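You operate a simulated robot arm through the tools that you are given. There is no shell and no other tool.

The job below is to be done with a simulated two-armed robot. You get a single attempt, and the scene is never put back.

JOB
Swing the touch screen aside, clamp it and wipe the flour off the belt.
Fine: swing it most of the way to its stop; use the orange pad and put it back. What is to be rubbed or washed off counts as gone when no trace of it is left.

Only the result counts: the job must be done as asked and must still hold three seconds after the hand-in. Knocking over, shifting, dropping, spilling or breaking anything else fails it.

ROBOT AND FRAMES
Two 7-joint arms with two-finger parallel grippers on one trunk that stands fixed in place. Base frame: the origin is at the foot of the trunk, x ahead of it, y to its left, z up. Lengths are in m, angles in degrees, forces in N, time in s.
The left shoulder is at [0.05, 0.209, 1.346], the right one opposite. With the tool pointing down near the work surface each hand reaches from about 0.1 to 0.84 m from the base axis, measured 20 degrees to its own side. Payload 4.4 kg a hand.
The tool frame of a hand sits at the grasp point between the pads (the TCP): z along the fingers, y along the line on which they close. The tips reach 0.023 m beyond it. Largest opening 0.094 m; finger width 0.038, thickness 0.01; the body of the gripper, 0.054 by 0.096 m, starts 0.039 m behind the TCP.
Orientation is that of the tool frame in the base frame, as a unit quaternion [w, x, y, z]. With the fingers straight down and closing along the base's y, the tool's x points along the base's -x, its y along +y and its z along -z.

CONTROLS
- The arms move only by the tool send_rows. It takes "left_targets", "right_targets" or both (then of equal length, played together; a hand with none holds still); each is a list of rows, each a list of 6 numbers: the shift along the base's x, y, z in m, then the turn, a rotation vector about the base's x, y, z in degrees. In form: [[dx, dy, dz, wx, wy, wz], ...]. A call has 1 to 20 rows; each row is the pose to reach, as a shift and turn from the pose commanded when the call began. "left_hand" and "right_hand" are, for a hand that has rows, the gripper command, from -1 (shut) to 1 (fully open), values between in proportion, set as the call begins (left out, the last holds). A row lasts 0.2 s, in which the tool goes at most 0.05 m and 8.6 degrees; a call with a longer step from one row to the next is refused whole, and so is a gripper value outside its range. Where a pose cannot be reached the arm comes as near as it can. A force on the tool above 40 N (or 10 N above the force at the start of the call, whichever is more), or a blocked arm, ends the call early, and 0.2 s more pass. The fingers move at their own pace (about 0.108 m/s each) and stop on an object; they squeeze with about 39 N. The grip force told is the motor's: it shows also when the fingers shut on nothing. Time passes only in rows, and 0.2 s behind the last, so rows that repeat a pose let the fingers close. The reply holds the time, the measured pose of the TCP, the force on the tool along the base axes, the opening and the grip force, in the units named above and with some noise, with the torque about the TCP (base axes, N m) and any sound that the robot's microphone picked up, and new pictures: "show" is both (left out), scene, wrist or none (wrist: the cameras of the hands that moved).
- Cameras (640 x 400 px; columns grow to the right, rows downward): "scene" is now at [0.1331, -0.0356, 1.4937]; the picture's right is [-0.48, -0.88, 0.00], its down [-0.68, 0.38, -0.63] and it looks along [0.55, -0.30, -0.78] (base axes); focal length 302 px, centre (320, 200). "left" rides on the left gripper at [0.086, -0.016, -0.075] in its tool frame; the picture's right is [0.18, 0.98, 0.00], its down [-0.58, 0.11, -0.81] and it looks along [-0.79, 0.15, 0.59] (tool axes); focal length 243 px, centre (320, 200). "right" rides on the right gripper at [0.086, 0.016, -0.074] in its tool frame; the picture's right is [-0.18, 0.98, 0.00], its down [-0.58, -0.11, -0.81] and it looks along [-0.79, -0.15, 0.59] (tool axes); focal length 243 px, centre (320, 200). There is no depth. A picture from a camera that has moved, and an enlarged one, comes with that camera's place and axes in the base frame and with its lens.
- lift_body(by): slides the trunk up (or, below 0, down) by that many m; the arms and the scene camera ride with it, the base frame stays. It gives what a move gives, with no picture.
- head_to(pan, tilt): turns the head with the scene camera to pan (to the left, within 80 degrees either way) and tilt (down, from -29 to 69), counted from straight ahead of the robot. It gives what a move gives, and a new picture of the scene camera.
- enlarge(camera, box): a new picture of the part [left, top, right, bottom] of that camera's present view, enlarged. It takes no simulated time.
- hand_in(): hands the job in; it is judged then, once.

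Nothing tells you positions but the pictures and the camera data. Unless the task says otherwise, let go and move clear before handing in.

The tools are called after ">>>" as a command line: name --argument value ..., lists and objects as JSON in quotes. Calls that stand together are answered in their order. send_rows: Moves the arms, as the interface text tells. Its arguments: {"type":"object","properties":{"left_targets":{"type":"array","items":{"type":"array","items":{"type":"number"}}},"left_hand":{"type":"number"},"right_targets":{"type":"array","items":{"type":"array","items":{"type":"number"}}},"right_hand":{"type":"number"},"show":{"type":"string","enum":["both","scene","wrist","none"]}},"required":[]} The other tools are called the same way: lift_body (by) moves the trunk up or down; head_to (pan, tilt) turns the head that bears the scene camera; enlarge (camera, box) takes an enlarged picture of a part of a camera's view; hand_in () hands the job in.

At the start:

```text
clock: 0.0
left_tcp_pos: [0.5385, -0.0518, 1.1511]
left_tcp_rot: [0.0, -0.001, 1.0, 0.0]
left_contact_force: [0.1, -1.0, 0.6]
left_ft_torque: [0.04, 0.01, 0.02]
left_grip_width: 0.0938
left_grip_force: 0.0
right_tcp_pos: [0.3941, -0.4552, 1.2019]
right_tcp_rot: [0.001, 0.0, 1.0, 0.0]
right_contact_force: [0.3, 0.2, 0.5]
right_ft_torque: [0.02, -0.02, -0.01]
right_grip_width: 0.0939
right_grip_force: 0.1
trunk travel left (down, up): [-0.425, 0.138]
head pan, tilt (commanded): [-28.8, 51.2]
```

scene: 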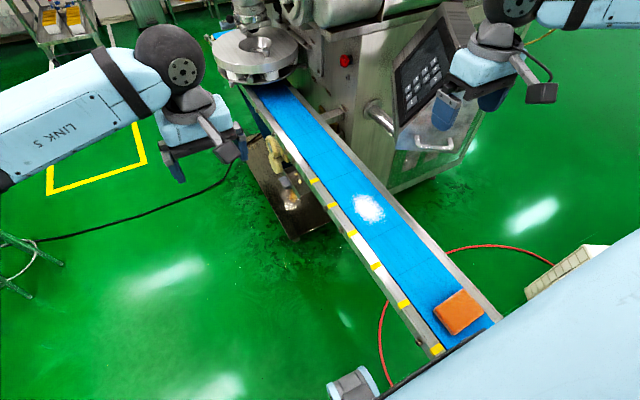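
right: 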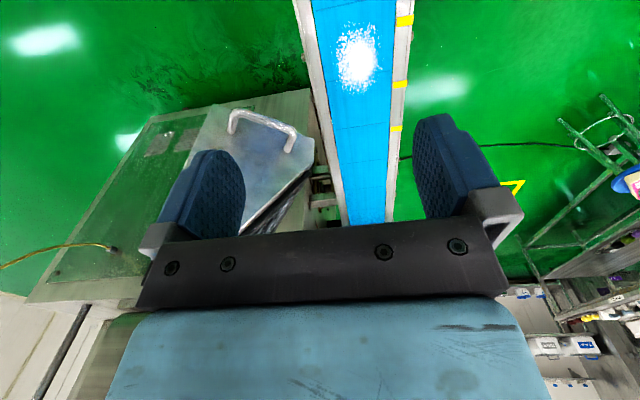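
left: 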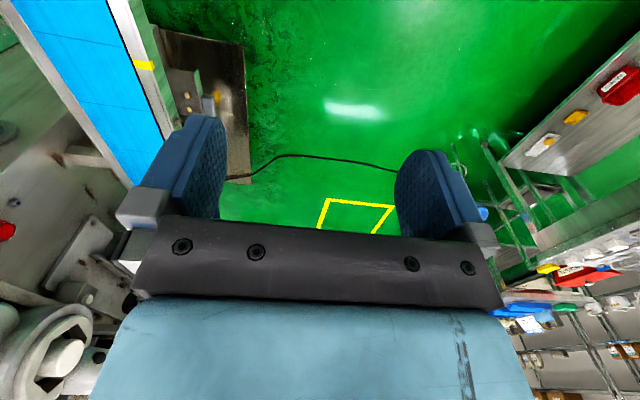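

I see a blue belt with a white flour patch, an orange pad at its near end, and a touch screen on a machine behind the right gripper. I'll look more closely before I move anything.

>>> enlarge --camera "scene" --box '[320, 0, 560, 200]'

>>> enlarge --camera "scene" --box '[200, 60, 440, 220]'

>>> enlarge --camera "scene" --box '[320, 220, 560, 400]'

>>> enlarge --camera "right" --box '[100, 50, 440, 250]'

```text
2.00 times, centred on (440, 100) of scene
camera zoom: at [0.1331, -0.0356, 1.4937], right [-0.48, -0.88, 0.0], down [-0.68, 0.38, -0.63], along [0.55, -0.3, -0.78], focal length 604 px, centre (80, 400)
```

zoom: 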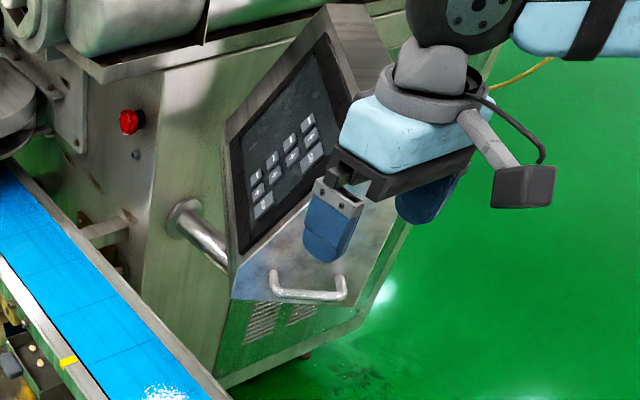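

```text
2.50 times, centred on (320, 140) of scene
camera zoom: at [0.1331, -0.0356, 1.4937], right [-0.48, -0.88, 0.0], down [-0.68, 0.38, -0.63], along [0.55, -0.3, -0.78], focal length 755 px, centre (320, 350)
```

zoom: 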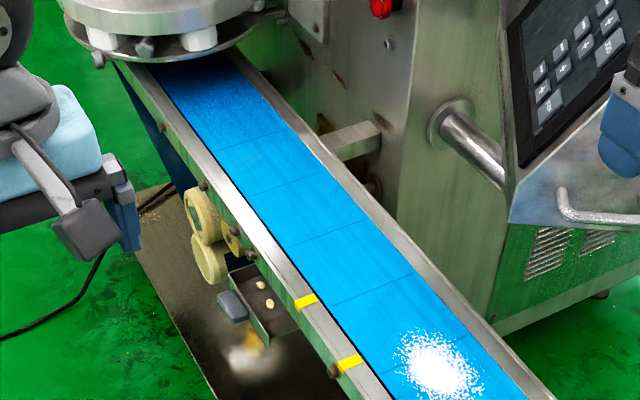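

```text
2.22 times, centred on (440, 310) of scene
camera zoom: at [0.1331, -0.0356, 1.4937], right [-0.48, -0.88, 0.0], down [-0.68, 0.38, -0.63], along [0.55, -0.3, -0.78], focal length 671 px, centre (53, -44)
```

zoom: 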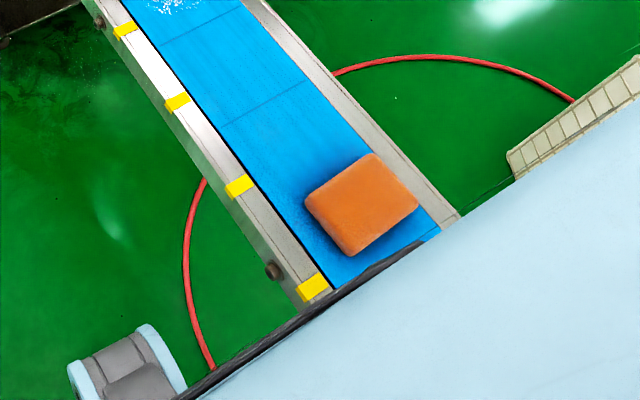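

```text
1.88 times, centred on (270, 150) of right
camera zoom: at [0.3059, -0.4401, 1.2785], right [0.18, 0.98, 0.0], down [0.58, -0.11, 0.81], along [0.79, -0.15, -0.59], focal length 457 px, centre (414, 294)
```

zoom: 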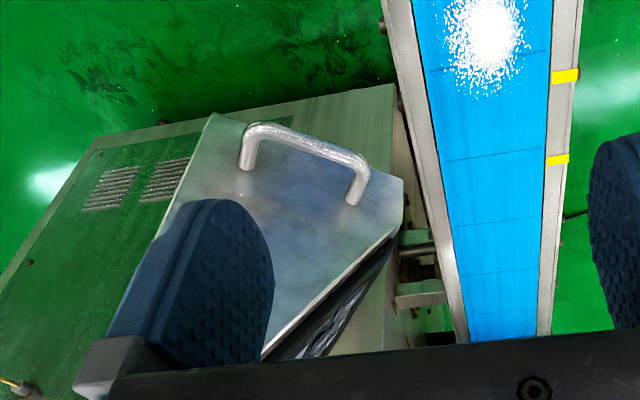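

The belt seems to run along x at y≈-0.41, z≈0.78, and the console's U-handle is near (0.50,-0.555,0.99). I'll turn the head to see the console and look for the clamp.

>>> head_to --pan -45 --tilt 35

>>> enlarge --camera "scene" --box '[160, 100, 480, 300]'

```text
clock: 0.8
left_tcp_pos: [0.538, -0.0534, 1.151]
left_tcp_rot: [-0.001, -0.001, 1.0, 0.001]
left_contact_force: [0.8, -0.3, -0.5]
left_ft_torque: [0.01, 0.02, -0.04]
left_grip_width: 0.0938
left_grip_force: 0.1
right_tcp_pos: [0.3934, -0.4556, 1.2032]
right_tcp_rot: [0.0, 0.0, 1.0, 0.0]
right_contact_force: [0.2, -1.1, -0.3]
right_ft_torque: [-0.01, 0.04, 0.03]
right_grip_width: 0.094
right_grip_force: 0.0
trunk travel left (down, up): [-0.425, 0.138]
head pan, tilt (commanded): [-45.0, 35.0]
camera scene: at [0.1289, -0.0613, 1.5171], right [-0.71, -0.71, 0.0], down [-0.41, 0.41, -0.82], along [0.58, -0.58, -0.57], focal length 302 px, centre (320, 200)
```

scene: 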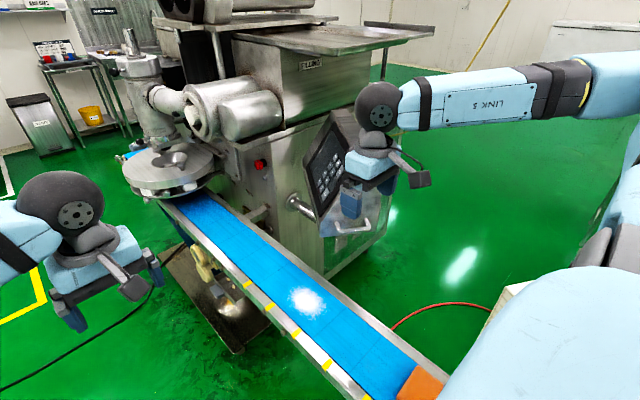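

```text
2.00 times, centred on (320, 200) of scene
camera zoom: at [0.1289, -0.0613, 1.5171], right [-0.71, -0.71, 0.0], down [-0.41, 0.41, -0.82], along [0.58, -0.58, -0.57], focal length 604 px, centre (320, 200)
```

zoom: 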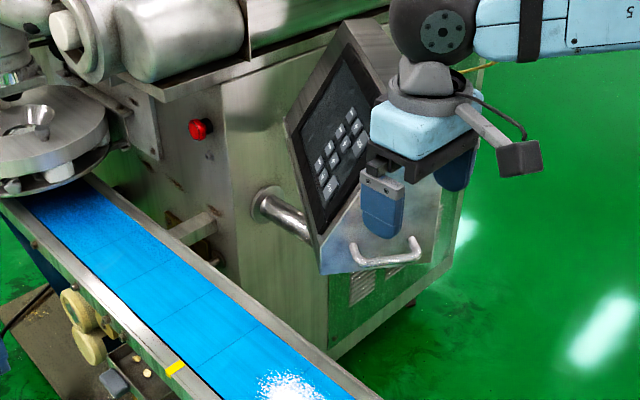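

The console faces the belt side, and the right gripper hides part of it. I'll draw the right hand back and up a little to see it.

>>> send_rows --right_targets '[[0, 0, 0.04, 0, 0, 0], [-0.04, 0, 0.06, 0, 0, 0], [-0.08, 0, 0.06, 0, 0, 0], [-0.12, 0, 0.06, 0, 0, 0], [-0.16, 0.0, 0.06, 0, 0, 0]]'

>>> enlarge --camera "scene" --box '[230, 80, 470, 280]'

>>> enlarge --camera "right" --box '[140, 20, 460, 220]'

```text
clock: 2.0
left_tcp_pos: [0.5371, -0.0521, 1.152]
left_tcp_rot: [0.001, -0.001, 1.0, 0.0]
left_contact_force: [-0.8, 0.3, -0.2]
left_ft_torque: [0.0, 0.0, 0.01]
left_grip_width: 0.0942
left_grip_force: 0.0
right_tcp_pos: [0.2531, -0.4743, 1.2737]
right_tcp_rot: [0.0, 0.0, 1.0, 0.001]
right_contact_force: [0.3, -0.1, 0.4]
right_ft_torque: [-0.03, -0.02, -0.04]
right_grip_width: 0.0938
right_grip_force: 0.0
right hand out of reach, approached as far as the arm can: row 5
trunk travel left (down, up): [-0.425, 0.138]
head pan, tilt (commanded): [-45.0, 35.0]
camera scene: at [0.1272, -0.0603, 1.5173], right [-0.71, -0.71, 0.0], down [-0.4, 0.4, -0.82], along [0.58, -0.58, -0.57], focal length 302 px, centre (320, 200)
camera right: at [0.1656, -0.4585, 1.3481], right [0.18, 0.98, 0.0], down [0.58, -0.11, 0.81], along [0.79, -0.15, -0.59], focal length 243 px, centre (320, 200)
```

scene: 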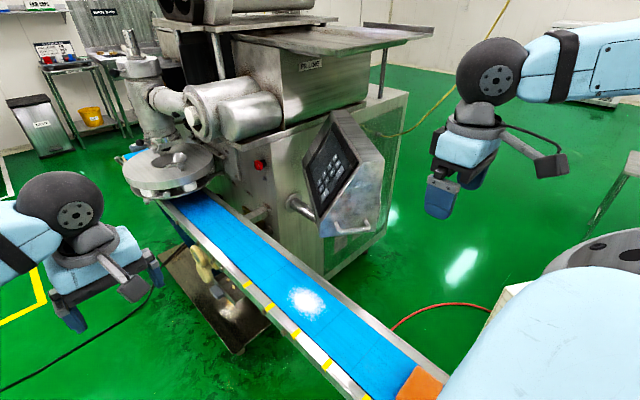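
right: 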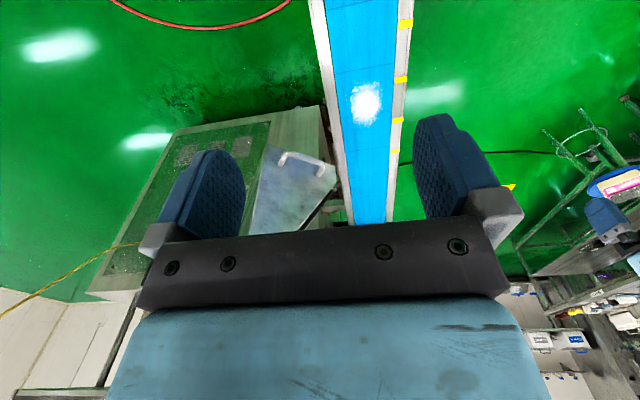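

```text
2.00 times, centred on (350, 180) of scene
camera zoom: at [0.1272, -0.0603, 1.5173], right [-0.71, -0.71, 0.0], down [-0.4, 0.4, -0.82], along [0.58, -0.58, -0.57], focal length 604 px, centre (260, 240)
```

zoom: 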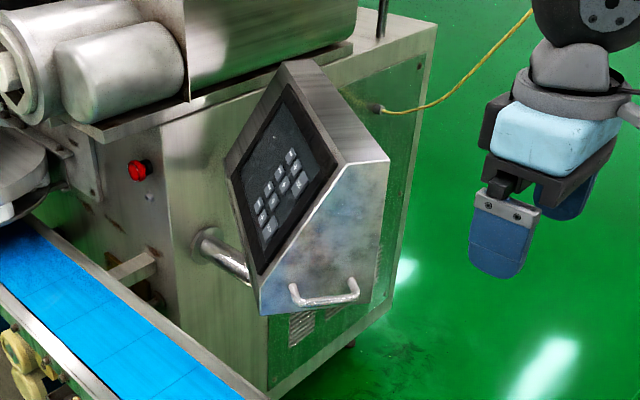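

```text
2.00 times, centred on (300, 120) of right
camera zoom: at [0.1656, -0.4585, 1.3481], right [0.18, 0.98, 0.0], down [0.58, -0.11, 0.81], along [0.79, -0.15, -0.59], focal length 485 px, centre (360, 360)
```

zoom: 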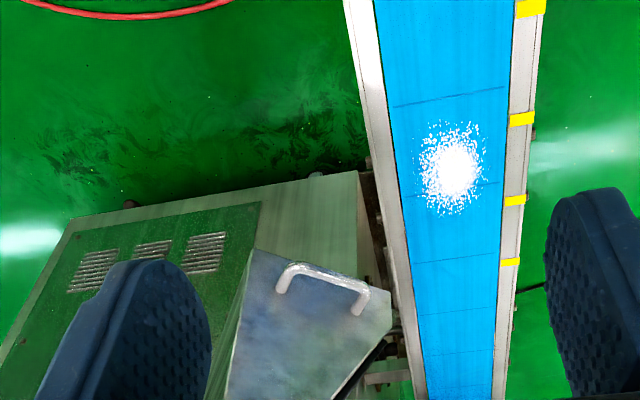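

With the arm out of the way the console shows as a wedge-shaped box with a handle on its near face and a pipe or joint toward the machine. I'll zoom in for the hinge and the clamp.

>>> enlarge --camera "scene" --box '[280, 100, 400, 250]'

>>> enlarge --camera "scene" --box '[270, 175, 350, 225]'

>>> enlarge --camera "right" --box '[240, 120, 400, 220]'

>>> enlarge --camera "left" --box '[0, 0, 250, 400]'

```text
2.67 times, centred on (340, 175) of scene
camera zoom: at [0.1272, -0.0603, 1.5173], right [-0.71, -0.71, 0.0], down [-0.4, 0.4, -0.82], along [0.58, -0.58, -0.57], focal length 805 px, centre (267, 267)
```

zoom: 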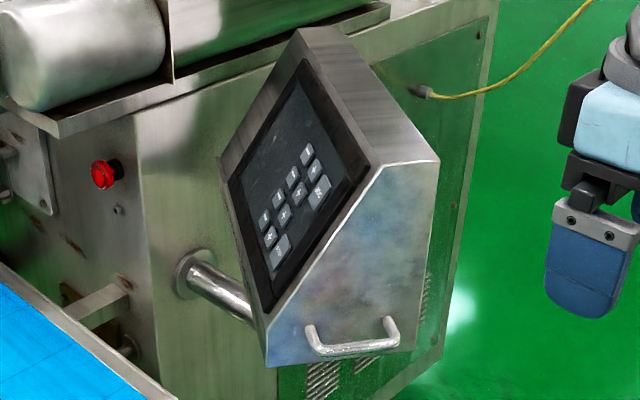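

```text
8.00 times, centred on (310, 200) of scene
camera zoom: at [0.1272, -0.0603, 1.5173], right [-0.71, -0.71, 0.0], down [-0.4, 0.4, -0.82], along [0.58, -0.58, -0.57], focal length 2415 px, centre (400, 200)
```

zoom: 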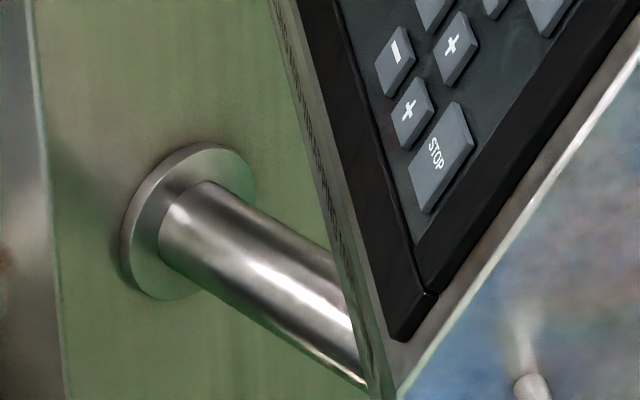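

```text
4.00 times, centred on (320, 170) of right
camera zoom: at [0.1656, -0.4585, 1.3481], right [0.18, 0.98, 0.0], down [0.58, -0.11, 0.81], along [0.79, -0.15, -0.59], focal length 970 px, centre (320, 320)
```

zoom: 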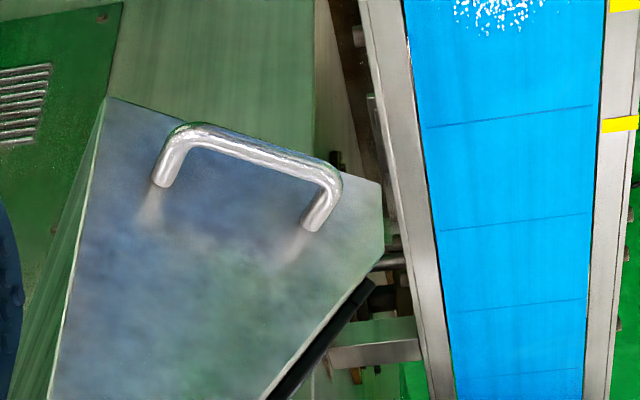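

```text
1.00 times, centred on (125, 200) of left (not enlarged: the box is as wide or as high as the picture)
camera zoom: at [0.4509, -0.0685, 1.2278], right [-0.19, 0.98, 0.0], down [0.58, 0.11, 0.81], along [0.79, 0.15, -0.59], focal length 243 px, centre (515, 200)
```

zoom: 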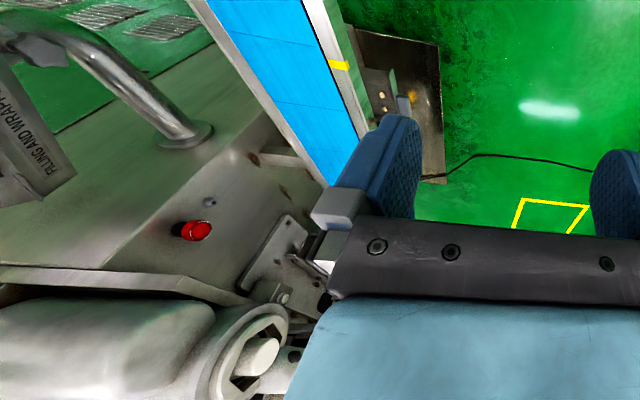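

The left camera catches a grey lever on the pipe, behind the console. I'll turn the left hand about the vertical so its camera looks toward that joint.

>>> send_rows --left_targets '[[0, 0, 0, 0, 0, -8.5], [0, 0.0, 0, 0, 0, -17], [0, 0.0, 0, 0, 0, -25.5], [0, 0, 0, 0, 0, -34], [0, 0, 0, 0, 0, -42.5], [0, 0, 0, 0, 0, -51], [0, 0, 0, 0, 0, -59.5], [0, 0, 0, 0, 0, -59.5]]'

>>> enlarge --camera "left" --box '[160, 0, 480, 200]'

```text
clock: 3.8
left_tcp_pos: [0.5376, -0.0521, 1.1517]
left_tcp_rot: [0.001, 0.495, 0.869, 0.0]
left_contact_force: [-1.0, 0.1, 0.2]
left_ft_torque: [0.03, -0.01, 0.01]
left_grip_width: 0.094
left_grip_force: 0.1
right_tcp_pos: [0.2548, -0.4745, 1.2723]
right_tcp_rot: [-0.001, 0.0, 1.0, 0.001]
right_contact_force: [0.2, -0.7, 0.7]
right_ft_torque: [0.01, 0.01, -0.04]
right_grip_width: 0.0942
right_grip_force: 0.0
trunk travel left (down, up): [-0.425, 0.138]
head pan, tilt (commanded): [-45.0, 35.0]
camera scene: at [0.129, -0.0614, 1.5171], right [-0.71, -0.71, 0.0], down [-0.41, 0.41, -0.82], along [0.58, -0.58, -0.57], focal length 302 px, centre (320, 200)
camera left: at [0.4806, 0.0131, 1.2269], right [0.75, 0.66, 0.0], down [0.39, -0.45, 0.81], along [0.53, -0.61, -0.59], focal length 243 px, centre (320, 200)
```

scene: 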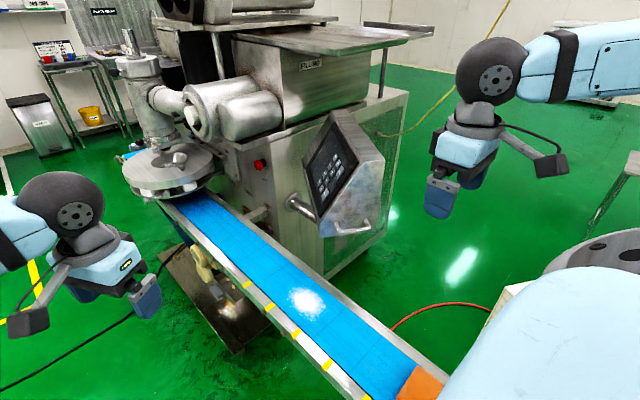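
left: 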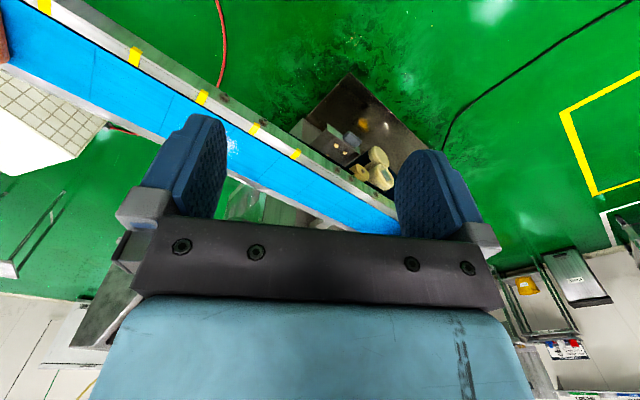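

```text
2.00 times, centred on (320, 100) of left
camera zoom: at [0.4806, 0.0131, 1.2269], right [0.75, 0.66, 0.0], down [0.39, -0.45, 0.81], along [0.53, -0.61, -0.59], focal length 485 px, centre (320, 400)
```

zoom: 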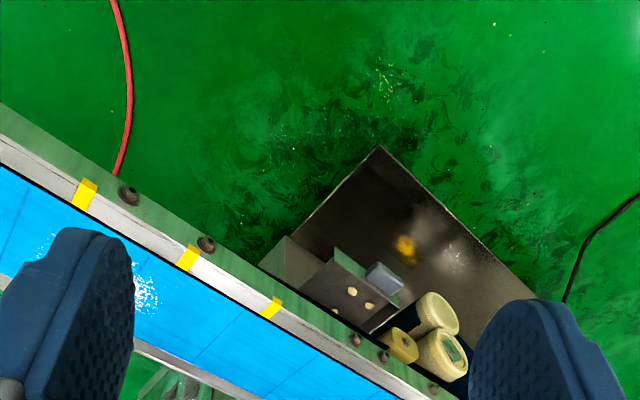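

The gripper hides the joint from this angle. I'll turn the hand partly back and move it forward and toward the belt to look at the pipe joint from the side.

>>> send_rows --left_targets '[[0.03, -0.03, 0.02, 0, 0, 8], [0.06, -0.05, 0.04, 0, 0, 16], [0.09, -0.08, 0.05, 0, 0, 24], [0.12, -0.11, 0.06, 0, 0, 30], [0.12, -0.11, 0.06, 0, 0, 30]]' --show "none"

>>> enlarge --camera "left" --box '[0, 0, 250, 400]'

```text
clock: 5.0
left_tcp_pos: [0.6587, -0.161, 1.2126]
left_tcp_rot: [-0.001, 0.254, 0.967, -0.001]
left_contact_force: [-1.1, 0.1, 0.1]
left_ft_torque: [-0.02, 0.01, -0.01]
left_grip_width: 0.094
left_grip_force: 0.0
right_tcp_pos: [0.255, -0.4731, 1.2734]
right_tcp_rot: [-0.001, 0.0, 1.0, 0.0]
right_contact_force: [-0.5, 0.3, 0.0]
right_ft_torque: [0.0, -0.01, 0.04]
right_grip_width: 0.0942
right_grip_force: 0.2
trunk travel left (down, up): [-0.425, 0.138]
head pan, tilt (commanded): [-45.0, 35.0]
```

```text
1.00 times, centred on (125, 200) of left (not enlarged: the box is as wide or as high as the picture)
camera zoom: at [0.5748, -0.1326, 1.287], right [0.32, 0.95, 0.0], down [0.56, -0.19, 0.81], along [0.76, -0.26, -0.59], focal length 243 px, centre (515, 200)
```

zoom: 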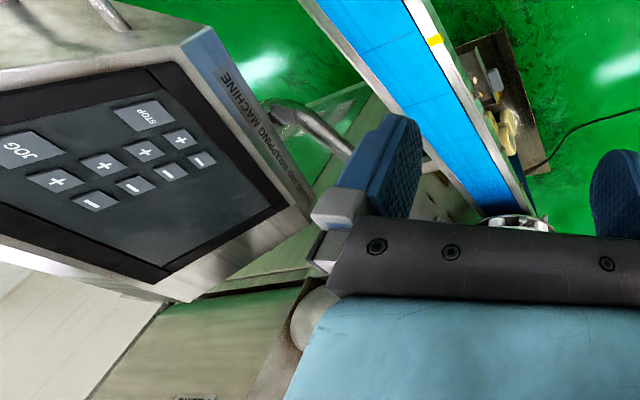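

Now I see the screen, the labelled edge and the pipe elbow below the console. I'll zoom in on the elbow.

>>> enlarge --camera "left" --box '[0, 40, 160, 180]'

>>> enlarge --camera "left" --box '[50, 70, 130, 130]'

>>> enlarge --camera "scene" --box '[270, 100, 400, 260]'

```text
2.86 times, centred on (80, 110) of left
camera zoom: at [0.5748, -0.1326, 1.287], right [0.32, 0.95, 0.0], down [0.56, -0.19, 0.81], along [0.76, -0.26, -0.59], focal length 693 px, centre (1006, 457)
```

zoom: 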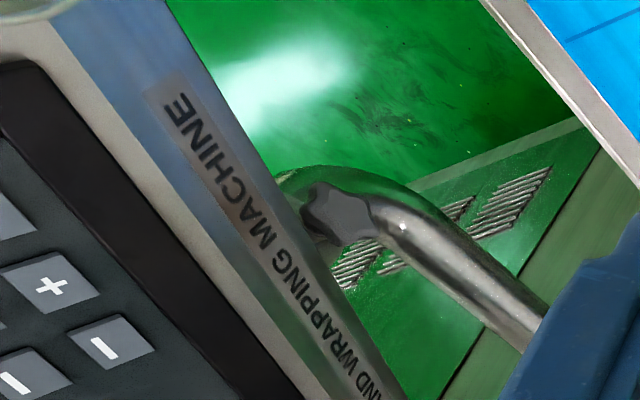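

```text
6.67 times, centred on (90, 100) of left
camera zoom: at [0.5748, -0.1326, 1.287], right [0.32, 0.95, 0.0], down [0.56, -0.19, 0.81], along [0.76, -0.26, -0.59], focal length 1618 px, centre (1853, 867)
```

zoom: 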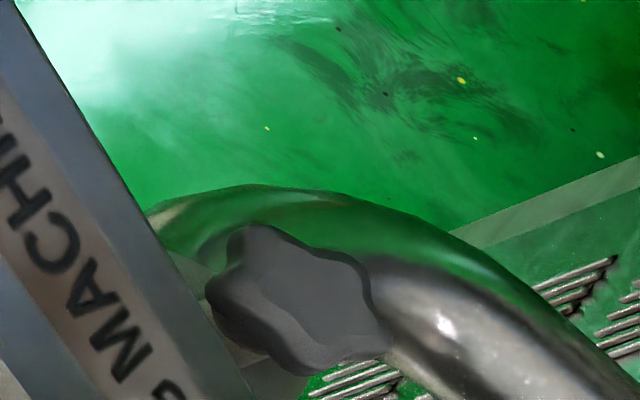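

```text
2.50 times, centred on (335, 180) of scene
camera zoom: at [0.1287, -0.0594, 1.5173], right [-0.71, -0.71, 0.0], down [-0.41, 0.4, -0.82], along [0.58, -0.58, -0.57], focal length 755 px, centre (282, 250)
```

zoom: 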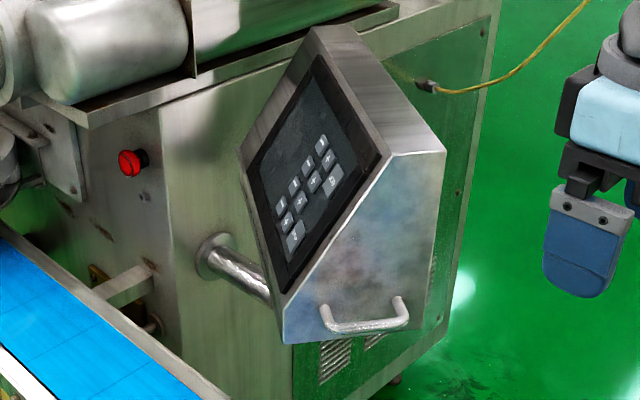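

A black star knob sits at the elbow under the console, at roughly (0.69,-0.61,0.905), so it is most likely the clamp. The hinge looks vertical above the elbow. I'll bring the left camera closer to see which way the knob's axis points.

>>> send_rows --left_targets '[[0.01, -0.03, -0.03, 0, 0, -6], [0.02, -0.05, -0.06, 0, 0, -12], [0.03, -0.07, -0.09, 0, 0, -18], [0.04, -0.09, -0.11, 0, 0, -18], [0.04, -0.09, -0.11, 0, 0, -18]]' --show "none"

>>> enlarge --camera "left" --box '[0, 0, 250, 400]'

>>> enlarge --camera "left" --box '[0, 40, 160, 180]'

```text
clock: 6.2
left_tcp_pos: [0.6705, -0.2155, 1.1032]
left_tcp_rot: [0.001, 0.402, 0.916, 0.0]
left_contact_force: [1.2, 0.5, 0.8]
left_ft_torque: [-0.06, 0.0, 0.01]
left_grip_width: 0.0941
left_grip_force: 0.1
left hand out of reach, approached as far as the arm can: row 3, 4, 5
right_tcp_pos: [0.2561, -0.4733, 1.2734]
right_tcp_rot: [-0.001, -0.001, 1.0, 0.0]
right_contact_force: [0.1, -0.6, -0.2]
right_ft_torque: [-0.04, 0.02, 0.0]
right_grip_width: 0.094
right_grip_force: 0.1
trunk travel left (down, up): [-0.425, 0.138]
head pan, tilt (commanded): [-45.0, 35.0]
```

```text
1.00 times, centred on (125, 200) of left (not enlarged: the box is as wide or as high as the picture)
camera zoom: at [0.6, -0.162, 1.1788], right [0.6, 0.8, 0.0], down [0.47, -0.35, 0.81], along [0.65, -0.48, -0.59], focal length 243 px, centre (515, 200)
```

zoom: 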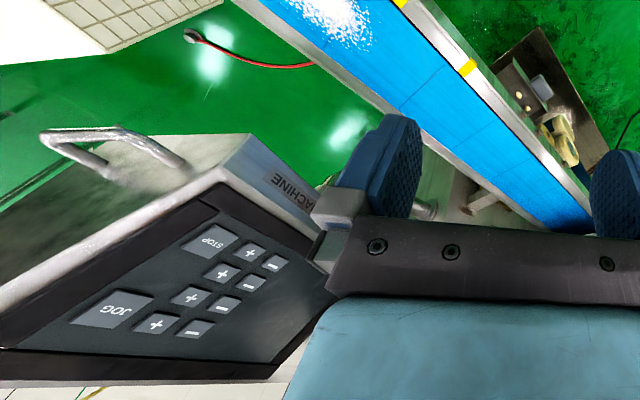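

```text
2.86 times, centred on (80, 110) of left
camera zoom: at [0.6, -0.162, 1.1788], right [0.6, 0.8, 0.0], down [0.47, -0.35, 0.81], along [0.65, -0.48, -0.59], focal length 693 px, centre (1006, 457)
```

zoom: 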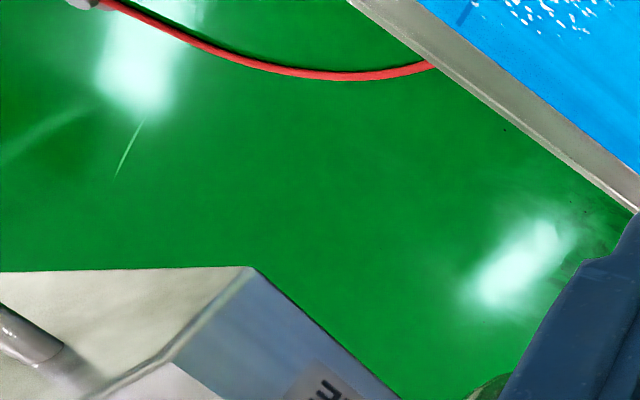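

The finger now hides the knob, but this view shows the handle well. I'll zoom in on the handle to place it, and take a right-camera zoom too.

>>> enlarge --camera "left" --box '[-170, 80, 30, 220]'

>>> enlarge --camera "right" --box '[250, 130, 350, 210]'

>>> enlarge --camera "scene" --box '[315, 190, 395, 250]'

```text
refused: -170 is not a number from 0 to 640
```

```text
5.00 times, centred on (300, 170) of right
camera zoom: at [0.1678, -0.4581, 1.3482], right [0.18, 0.98, 0.0], down [0.58, -0.11, 0.81], along [0.79, -0.15, -0.59], focal length 1213 px, centre (420, 350)
```

zoom: 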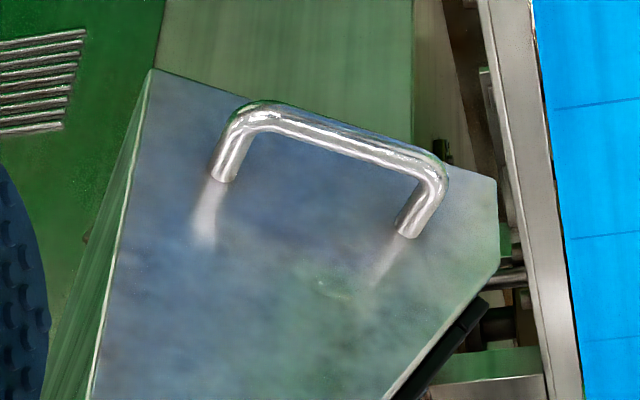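

```text
6.67 times, centred on (355, 220) of scene
camera zoom: at [0.1293, -0.0598, 1.5172], right [-0.71, -0.71, 0.0], down [-0.41, 0.4, -0.82], along [0.58, -0.58, -0.57], focal length 2013 px, centre (87, 67)
```

zoom: 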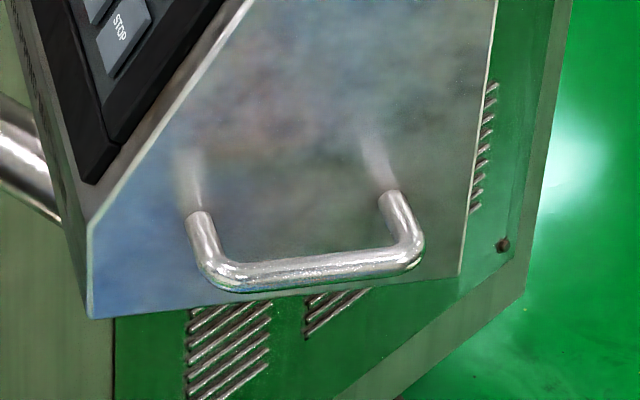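

I estimate the handle bar at z≈1.005, with the console's near face pointing to azimuth ~145° and the hinge axis near (0.685,-0.68). The plan is to push the label-side edge away from the belt with the closed, tilted right fingers. First I'll retract the left arm.

>>> send_rows --left_targets '[[-0.02, 0.04, 0.02, 0, 0, 0], [-0.04, 0.08, 0.04, 0, 0, 6], [-0.07, 0.12, 0.06, 0, 0, 12], [-0.1, 0.16, 0.08, 0, 0, 20], [-0.13, 0.2, 0.1, 0, 0, 28], [-0.16, 0.24, 0.1, 0, 0, 36], [-0.18, 0.28, 0.1, 0, 0, 44], [-0.18, 0.3, 0.1, 0, 0, 48]]' --show "none"

>>> head_to --pan -45 --tilt 40

```text
refused: row 3 steps farther than a row can; nothing moved
```

```text
clock: 6.8
left_tcp_pos: [0.6698, -0.2158, 1.1044]
left_tcp_rot: [0.0, 0.402, 0.916, 0.0]
left_contact_force: [0.2, -0.2, 0.6]
left_ft_torque: [-0.01, 0.0, -0.01]
left_grip_width: 0.094
left_grip_force: 0.0
right_tcp_pos: [0.2553, -0.4753, 1.2718]
right_tcp_rot: [0.0, 0.0, 1.0, 0.001]
right_contact_force: [-0.5, -0.1, 0.8]
right_ft_torque: [-0.01, 0.01, 0.0]
right_grip_width: 0.0942
right_grip_force: 0.1
trunk travel left (down, up): [-0.425, 0.138]
head pan, tilt (commanded): [-45.0, 40.0]
camera scene: at [0.1268, -0.0588, 1.5096], right [-0.71, -0.71, 0.0], down [-0.45, 0.45, -0.77], along [0.54, -0.54, -0.64], focal length 302 px, centre (320, 200)
```

scene: 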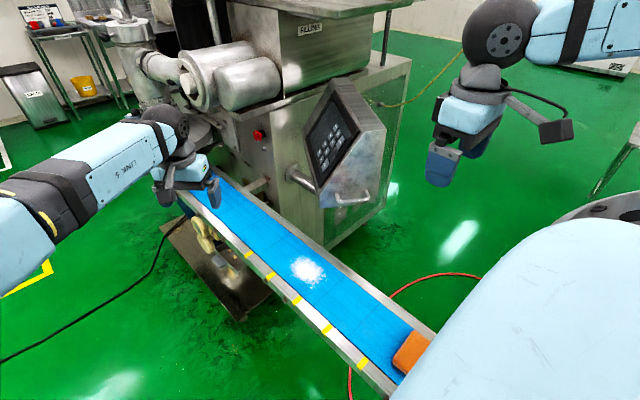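

One row stepped a little too far, so nothing moved. I'll retreat the left arm in smaller steps.

>>> send_rows --left_targets '[[-0.02, 0.035, 0.015, 0, 0, 0], [-0.04, 0.07, 0.03, 0, 0, 6], [-0.06, 0.105, 0.045, 0, 0, 12], [-0.08, 0.14, 0.06, 0, 0, 18], [-0.1, 0.175, 0.075, 0, 0, 24], [-0.12, 0.21, 0.09, 0, 0, 30], [-0.14, 0.245, 0.1, 0, 0, 36], [-0.16, 0.28, 0.11, 0, 0, 42], [-0.18, 0.315, 0.11, 0, 0, 48]]' --show "none"

```text
clock: 8.8
left_tcp_pos: [0.4868, 0.1022, 1.213]
left_tcp_rot: [0.0, -0.006, 1.0, -0.001]
left_contact_force: [0.2, -0.9, -0.1]
left_ft_torque: [-0.04, -0.03, 0.01]
left_grip_width: 0.094
left_grip_force: 0.1
right_tcp_pos: [0.2552, -0.4738, 1.273]
right_tcp_rot: [0.0, 0.0, 1.0, 0.0]
right_contact_force: [0.8, 0.1, 0.1]
right_ft_torque: [-0.03, 0.0, -0.01]
right_grip_width: 0.0941
right_grip_force: 0.0
trunk travel left (down, up): [-0.425, 0.138]
head pan, tilt (commanded): [-45.0, 40.0]
```

The left arm is clear. I'll bring the right hand, fingers shut and tilted, to a spot over the belt beside the console's label edge, stopping high first to check.

>>> send_rows --right_targets '[[0.045, 0.02, 0, -4.83, 1.53, -5.7], [0.09, 0.04, 0, -9.67, 3.07, -11.4], [0.135, 0.06, 0, -14.5, 4.6, -17.1], [0.18, 0.08, 0, -19.33, 6.13, -22.8], [0.225, 0.09, -0.01, -24.17, 7.67, -28.5], [0.27, 0.1, -0.02, -29, 9.2, -34.2], [0.31, 0.1, -0.04, -29, 9.2, -34.2], [0.345, 0.09, -0.07, -29, 9.2, -34.2], [0.37, 0.07, -0.1, -29, 9.2, -34.2], [0.37, 0.07, -0.1, -29, 9.2, -34.2]]' --right_hand -1

>>> enlarge --camera "right" --box '[0, 0, 400, 400]'

```text
clock: 11.1
left_tcp_pos: [0.4887, 0.0997, 1.2134]
left_tcp_rot: [0.0, -0.005, 1.0, 0.0]
left_contact_force: [-0.2, -0.7, -0.3]
left_ft_torque: [0.0, -0.02, 0.0]
left_grip_width: 0.0938
left_grip_force: 0.2
right_tcp_pos: [0.6251, -0.4062, 1.1721]
right_tcp_rot: [-0.078, 0.291, 0.921, -0.246]
right_contact_force: [0.2, 0.1, -0.7]
right_ft_torque: [0.01, 0.01, -0.02]
right_grip_width: 0.0001
right_grip_force: 38.1
right hand out of reach, approached as far as the arm can: row 2
trunk travel left (down, up): [-0.425, 0.138]
head pan, tilt (commanded): [-45.0, 40.0]
camera scene: at [0.1268, -0.0599, 1.5095], right [-0.71, -0.71, 0.0], down [-0.45, 0.45, -0.77], along [0.54, -0.54, -0.64], focal length 302 px, centre (320, 200)
camera right: at [0.5828, -0.3152, 1.2294], right [0.64, 0.59, -0.49], down [0.65, -0.08, 0.75], along [0.41, -0.8, -0.44], focal length 243 px, centre (320, 200)
```

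scene: 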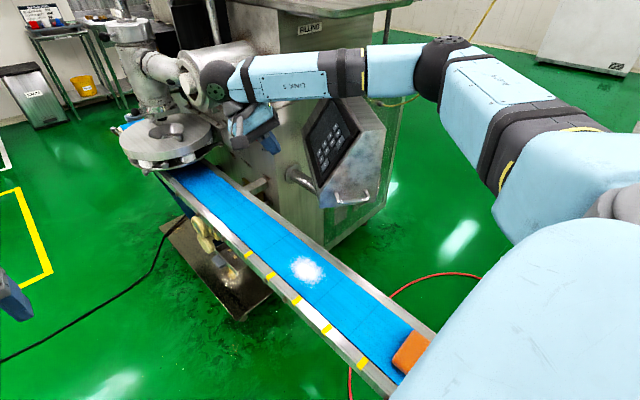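
right: 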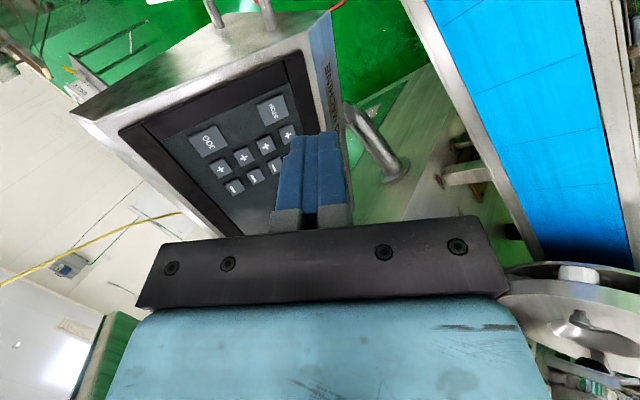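

```text
1.00 times, centred on (200, 200) of right (not enlarged: the box is as wide or as high as the picture)
camera zoom: at [0.5828, -0.3152, 1.2294], right [0.64, 0.59, -0.49], down [0.65, -0.08, 0.75], along [0.41, -0.8, -0.44], focal length 243 px, centre (440, 200)
```

zoom: 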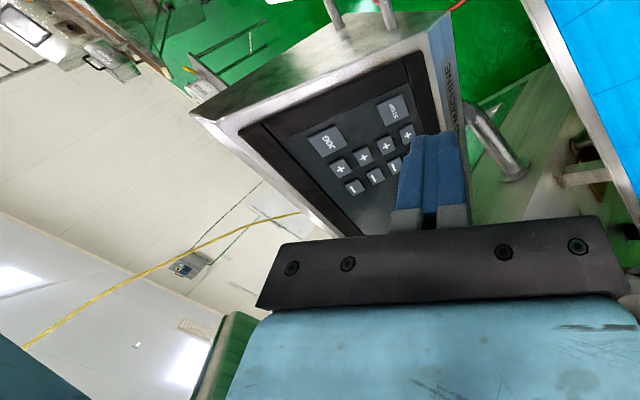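

The forearm passes above the console with clearance. I'll lower the hand to z≈1.0 beside the label edge.

>>> send_rows --right_targets '[[0, 0, -0.045, 0, 0, 0], [0, -0.005, -0.09, 0, 0, 0], [0, -0.01, -0.13, 0, 0, 0], [0, -0.02, -0.172, 0, 0, 0], [0, -0.02, -0.172, 0, 0, 0]]'

>>> enlarge --camera "right" --box '[120, 0, 520, 240]'

>>> enlarge --camera "scene" --box '[180, 60, 440, 240]'

```text
clock: 12.2
left_tcp_pos: [0.4878, 0.1015, 1.2138]
left_tcp_rot: [0.0, -0.006, 1.0, 0.0]
left_contact_force: [0.6, 0.0, 0.0]
left_ft_torque: [0.02, -0.01, -0.03]
left_grip_width: 0.094
left_grip_force: 0.1
right_tcp_pos: [0.6232, -0.4253, 0.9993]
right_tcp_rot: [-0.078, 0.291, 0.921, -0.247]
right_contact_force: [-1.2, 0.1, -0.7]
right_ft_torque: [-0.03, 0.03, 0.0]
right_grip_width: 0.0002
right_grip_force: 39.2
trunk travel left (down, up): [-0.425, 0.138]
head pan, tilt (commanded): [-45.0, 40.0]
camera scene: at [0.126, -0.0584, 1.5097], right [-0.71, -0.71, 0.0], down [-0.45, 0.45, -0.77], along [0.54, -0.54, -0.64], focal length 302 px, centre (320, 200)
camera right: at [0.5809, -0.3338, 1.0567], right [0.64, 0.59, -0.49], down [0.65, -0.08, 0.75], along [0.41, -0.8, -0.44], focal length 243 px, centre (320, 200)
```

scene: 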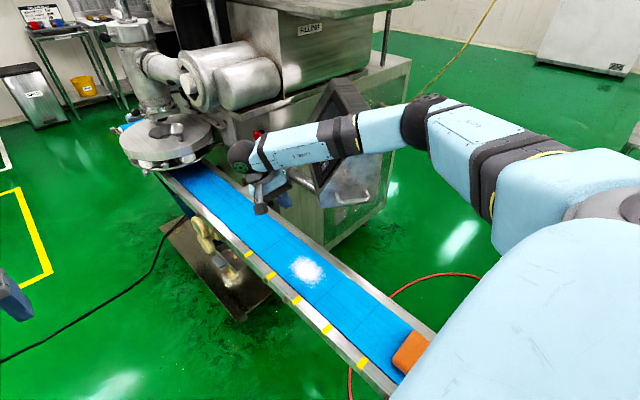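
right: 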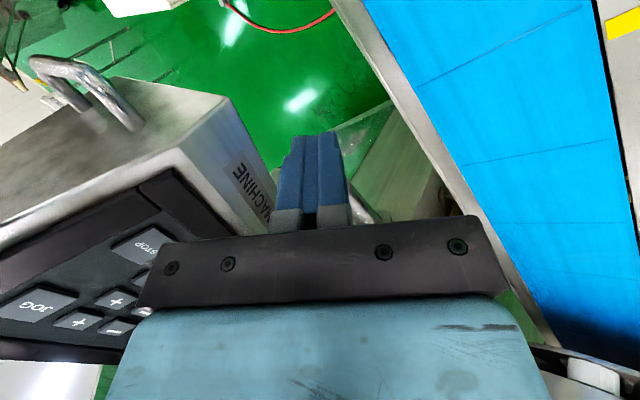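

```text
1.60 times, centred on (320, 120) of right
camera zoom: at [0.5809, -0.3338, 1.0567], right [0.64, 0.59, -0.49], down [0.65, -0.08, 0.75], along [0.41, -0.8, -0.44], focal length 388 px, centre (320, 328)
```

zoom: 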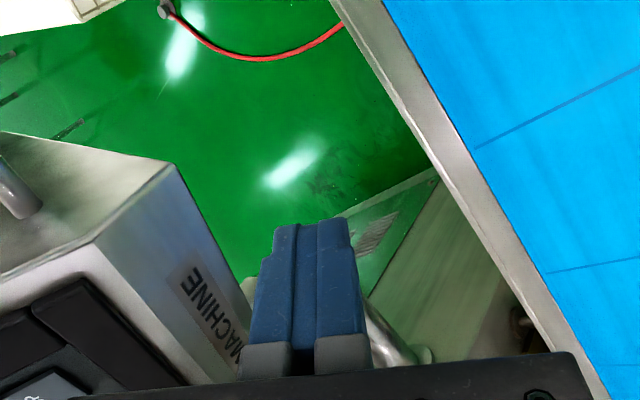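

```text
2.22 times, centred on (310, 150) of scene
camera zoom: at [0.126, -0.0584, 1.5097], right [-0.71, -0.71, 0.0], down [-0.45, 0.45, -0.77], along [0.54, -0.54, -0.64], focal length 671 px, centre (342, 311)
```

zoom: 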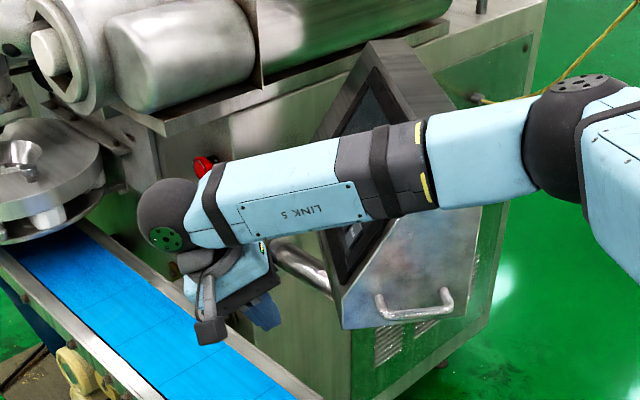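

The fingers are about 7 cm off the label face. I'll push it away from the belt along an arc about the estimated hinge, starting with about 15°.

>>> send_rows --right_targets '[[0.007, -0.04, 0, 0, 0, 0], [-0.005, -0.057, 0, 0, 0, 0], [-0.017, -0.075, 0, 0, 0, 0], [-0.03, -0.081, 0, 0, 0, 3.5], [-0.04, -0.086, 0, 0, 0, 7.5], [-0.051, -0.093, 0, 0, 0, 11], [-0.061, -0.101, 0, 0, 0, 15]]'

>>> enlarge --camera "scene" --box '[180, 60, 440, 240]'

```text
clock: 13.2
left_tcp_pos: [0.49, 0.1006, 1.2128]
left_tcp_rot: [0.0, -0.004, 1.0, -0.001]
left_contact_force: [-1.2, -0.5, -0.5]
left_ft_torque: [-0.01, -0.03, 0.01]
left_grip_width: 0.0938
left_grip_force: 0.0
right_tcp_pos: [0.6034, -0.5, 1.0031]
right_tcp_rot: [-0.064, 0.267, 0.93, -0.243]
right_contact_force: [14.3, 5.6, -8.8]
right_ft_torque: [0.16, -0.5, -0.02]
right_grip_width: 0.0
right_grip_force: 38.7
trunk travel left (down, up): [-0.425, 0.138]
head pan, tilt (commanded): [-45.0, 40.0]
stopped in row 4 (right hand): the force on the tool passed its limit at 47 N (the readings are from after the stop); the commanded pose is now the measured one
camera scene: at [0.1272, -0.0589, 1.5094], right [-0.71, -0.71, 0.0], down [-0.45, 0.45, -0.77], along [0.54, -0.54, -0.64], focal length 302 px, centre (320, 200)
camera right: at [0.5551, -0.4113, 1.0591], right [0.61, 0.63, -0.48], down [0.64, -0.05, 0.76], along [0.46, -0.77, -0.44], focal length 243 px, centre (320, 200)
```

scene: 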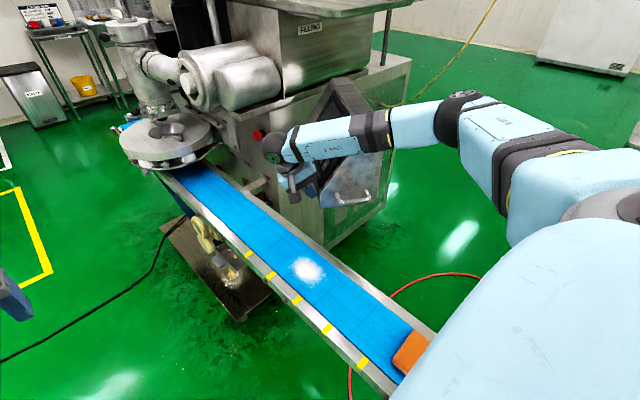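
right: 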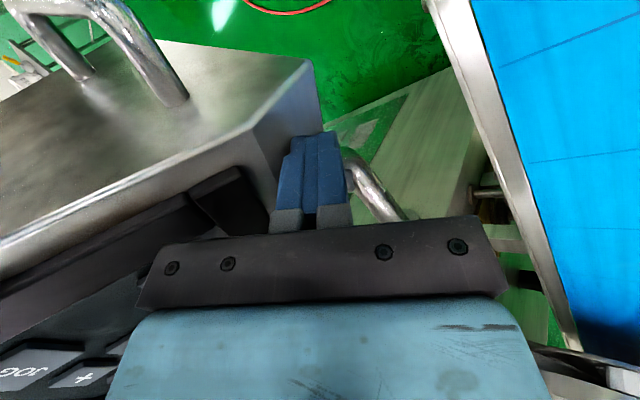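

```text
2.22 times, centred on (310, 150) of scene
camera zoom: at [0.1272, -0.0589, 1.5094], right [-0.71, -0.71, 0.0], down [-0.45, 0.45, -0.77], along [0.54, -0.54, -0.64], focal length 671 px, centre (342, 311)
```

zoom: 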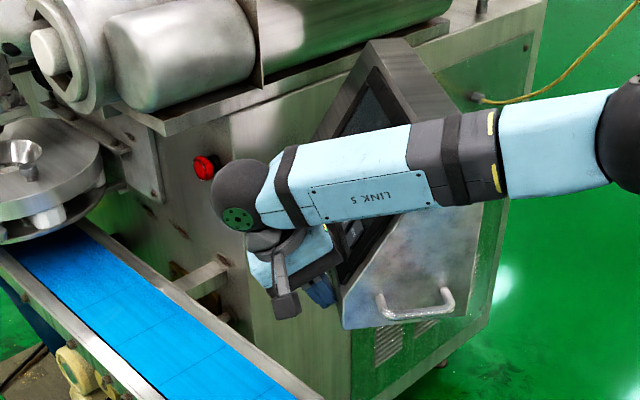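

The contact came where I expected it, but the impact tripped the force limit. I'll push again more slowly, to see whether the hinge is free or already clamped.

>>> send_rows --right_targets '[[-0.0036, -0.0017, 0, 0, 0, 1.16], [-0.0073, -0.0034, 0, 0, 0, 2.3], [-0.0109, -0.0052, 0, 0, 0, 3.5], [-0.0144, -0.007, 0, 0, 0, 4.65], [-0.0178, -0.0089, 0, 0, 0, 5.8], [-0.0214, -0.011, 0, 0, 0, 7], [-0.0246, -0.013, 0, 0, 0, 8.1], [-0.0281, -0.0152, 0, 0, 0, 9.3], [-0.0316, -0.0175, 0, 0, 0, 10.5], [-0.0347, -0.0196, 0, 0, 0, 11.6]]'

>>> enlarge --camera "scene" --box '[180, 60, 440, 240]'

```text
clock: 13.8
left_tcp_pos: [0.4909, 0.0994, 1.2128]
left_tcp_rot: [-0.001, -0.005, 1.0, 0.001]
left_contact_force: [-1.2, 0.0, 0.4]
left_ft_torque: [0.04, -0.02, -0.01]
left_grip_width: 0.0941
left_grip_force: 0.1
right_tcp_pos: [0.6026, -0.4974, 1.004]
right_tcp_rot: [-0.057, 0.25, 0.937, -0.237]
right_contact_force: [25.4, 13.4, -8.2]
right_ft_torque: [0.27, -0.68, -0.17]
right_grip_width: 0.0
right_grip_force: 38.8
trunk travel left (down, up): [-0.425, 0.138]
head pan, tilt (commanded): [-45.0, 40.0]
stopped in row 2 (right hand): the force on the tool passed its limit at 44 N (the readings are from after the stop); the commanded pose is now the measured one
camera scene: at [0.1294, -0.0606, 1.5091], right [-0.71, -0.71, 0.0], down [-0.46, 0.46, -0.76], along [0.54, -0.54, -0.64], focal length 302 px, centre (320, 200)
camera right: at [0.5502, -0.4129, 1.0601], right [0.59, 0.66, -0.46], down [0.64, -0.03, 0.77], along [0.49, -0.75, -0.44], focal length 243 px, centre (320, 200)
```

scene: 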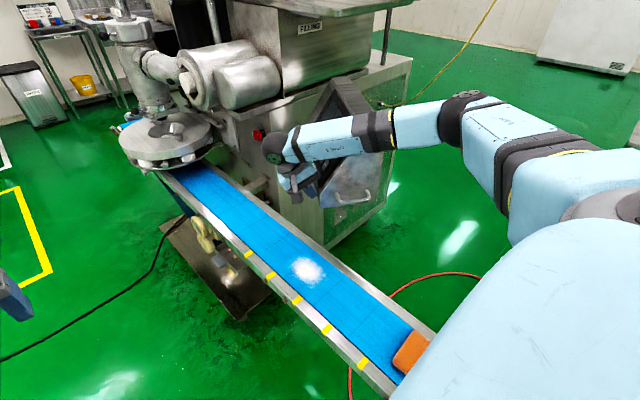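
right: 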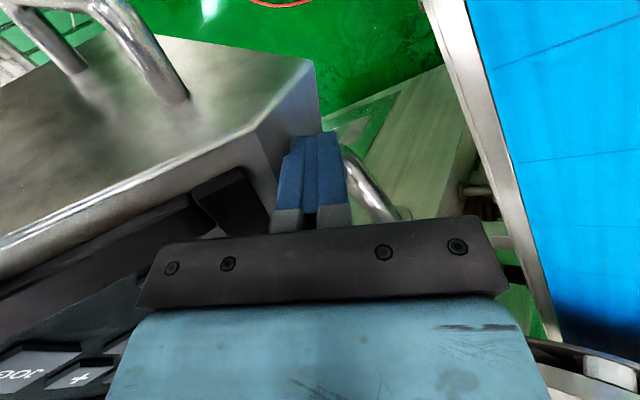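

```text
2.22 times, centred on (310, 150) of scene
camera zoom: at [0.1294, -0.0606, 1.5091], right [-0.71, -0.71, 0.0], down [-0.46, 0.46, -0.76], along [0.54, -0.54, -0.64], focal length 671 px, centre (342, 311)
```

zoom: 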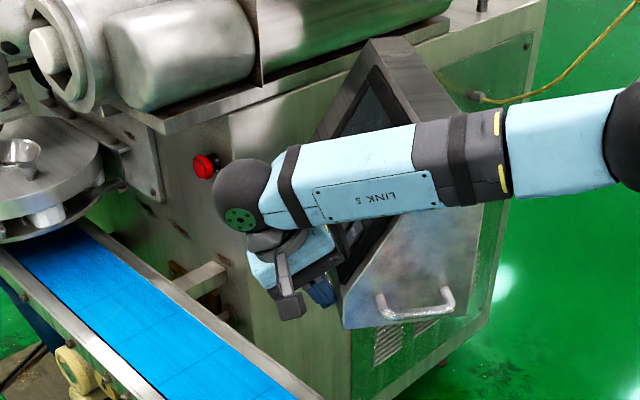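

The console doesn't move at 40+ N, so the knob is probably tight now and must be loosened first. I'll back the right hand off and turn it to point at the knob (along -y) for a look, before lowering the trunk.

>>> send_rows --right_targets '[[0.02, 0.04, 0, 0, 0, 0], [0.03, 0.08, 0.01, -7.5, 2.1, 3.3], [0.02, 0.11, 0.04, -15, 4.15, 6.6], [0.01, 0.12, 0.08, -22.6, 6.2, 9.9], [0.0, 0.12, 0.12, -30.1, 8.3, 13.2], [0.0, 0.12, 0.16, -37.6, 10.4, 16.5], [0.0, 0.12, 0.2, -45.2, 12.5, 19.8], [0.0, 0.12, 0.2, -52.7, 14.5, 23.1], [0.0, 0.12, 0.2, -60.2, 16.6, 26.4], [0.0, 0.12, 0.2, -60.2, 16.6, 26.4]]' --right_hand 0.5

```text
clock: 16.0
left_tcp_pos: [0.4876, 0.1005, 1.2146]
left_tcp_rot: [0.002, -0.005, 1.0, 0.0]
left_contact_force: [0.1, 0.2, 0.3]
left_ft_torque: [-0.02, -0.04, 0.01]
left_grip_width: 0.094
left_grip_force: 0.1
right_tcp_pos: [0.6668, -0.3948, 1.1877]
right_tcp_rot: [0.014, -0.011, 0.726, -0.688]
right_contact_force: [-0.1, 0.3, 0.9]
right_ft_torque: [0.0, 0.02, 0.03]
right_grip_width: 0.0706
right_grip_force: 0.1
right hand out of reach, approached as far as the arm can: row 8, 9, 10
trunk travel left (down, up): [-0.425, 0.138]
head pan, tilt (commanded): [-45.0, 40.0]
camera scene: at [0.1249, -0.0584, 1.5099], right [-0.71, -0.71, 0.0], down [-0.45, 0.45, -0.77], along [0.54, -0.54, -0.64], focal length 302 px, centre (320, 200)
camera right: at [0.5763, -0.3244, 1.1765], right [0.19, 0.06, -0.98], down [0.55, 0.82, 0.15], along [0.81, -0.57, 0.12], focal length 243 px, centre (320, 200)
```

scene: 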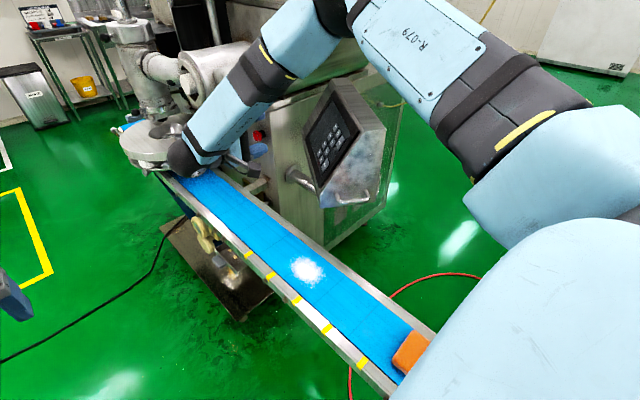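
right: 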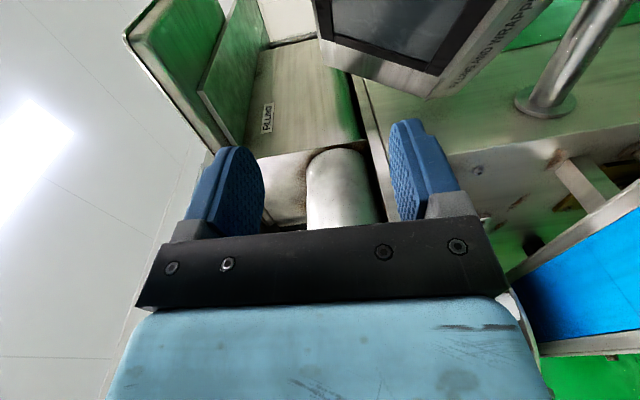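

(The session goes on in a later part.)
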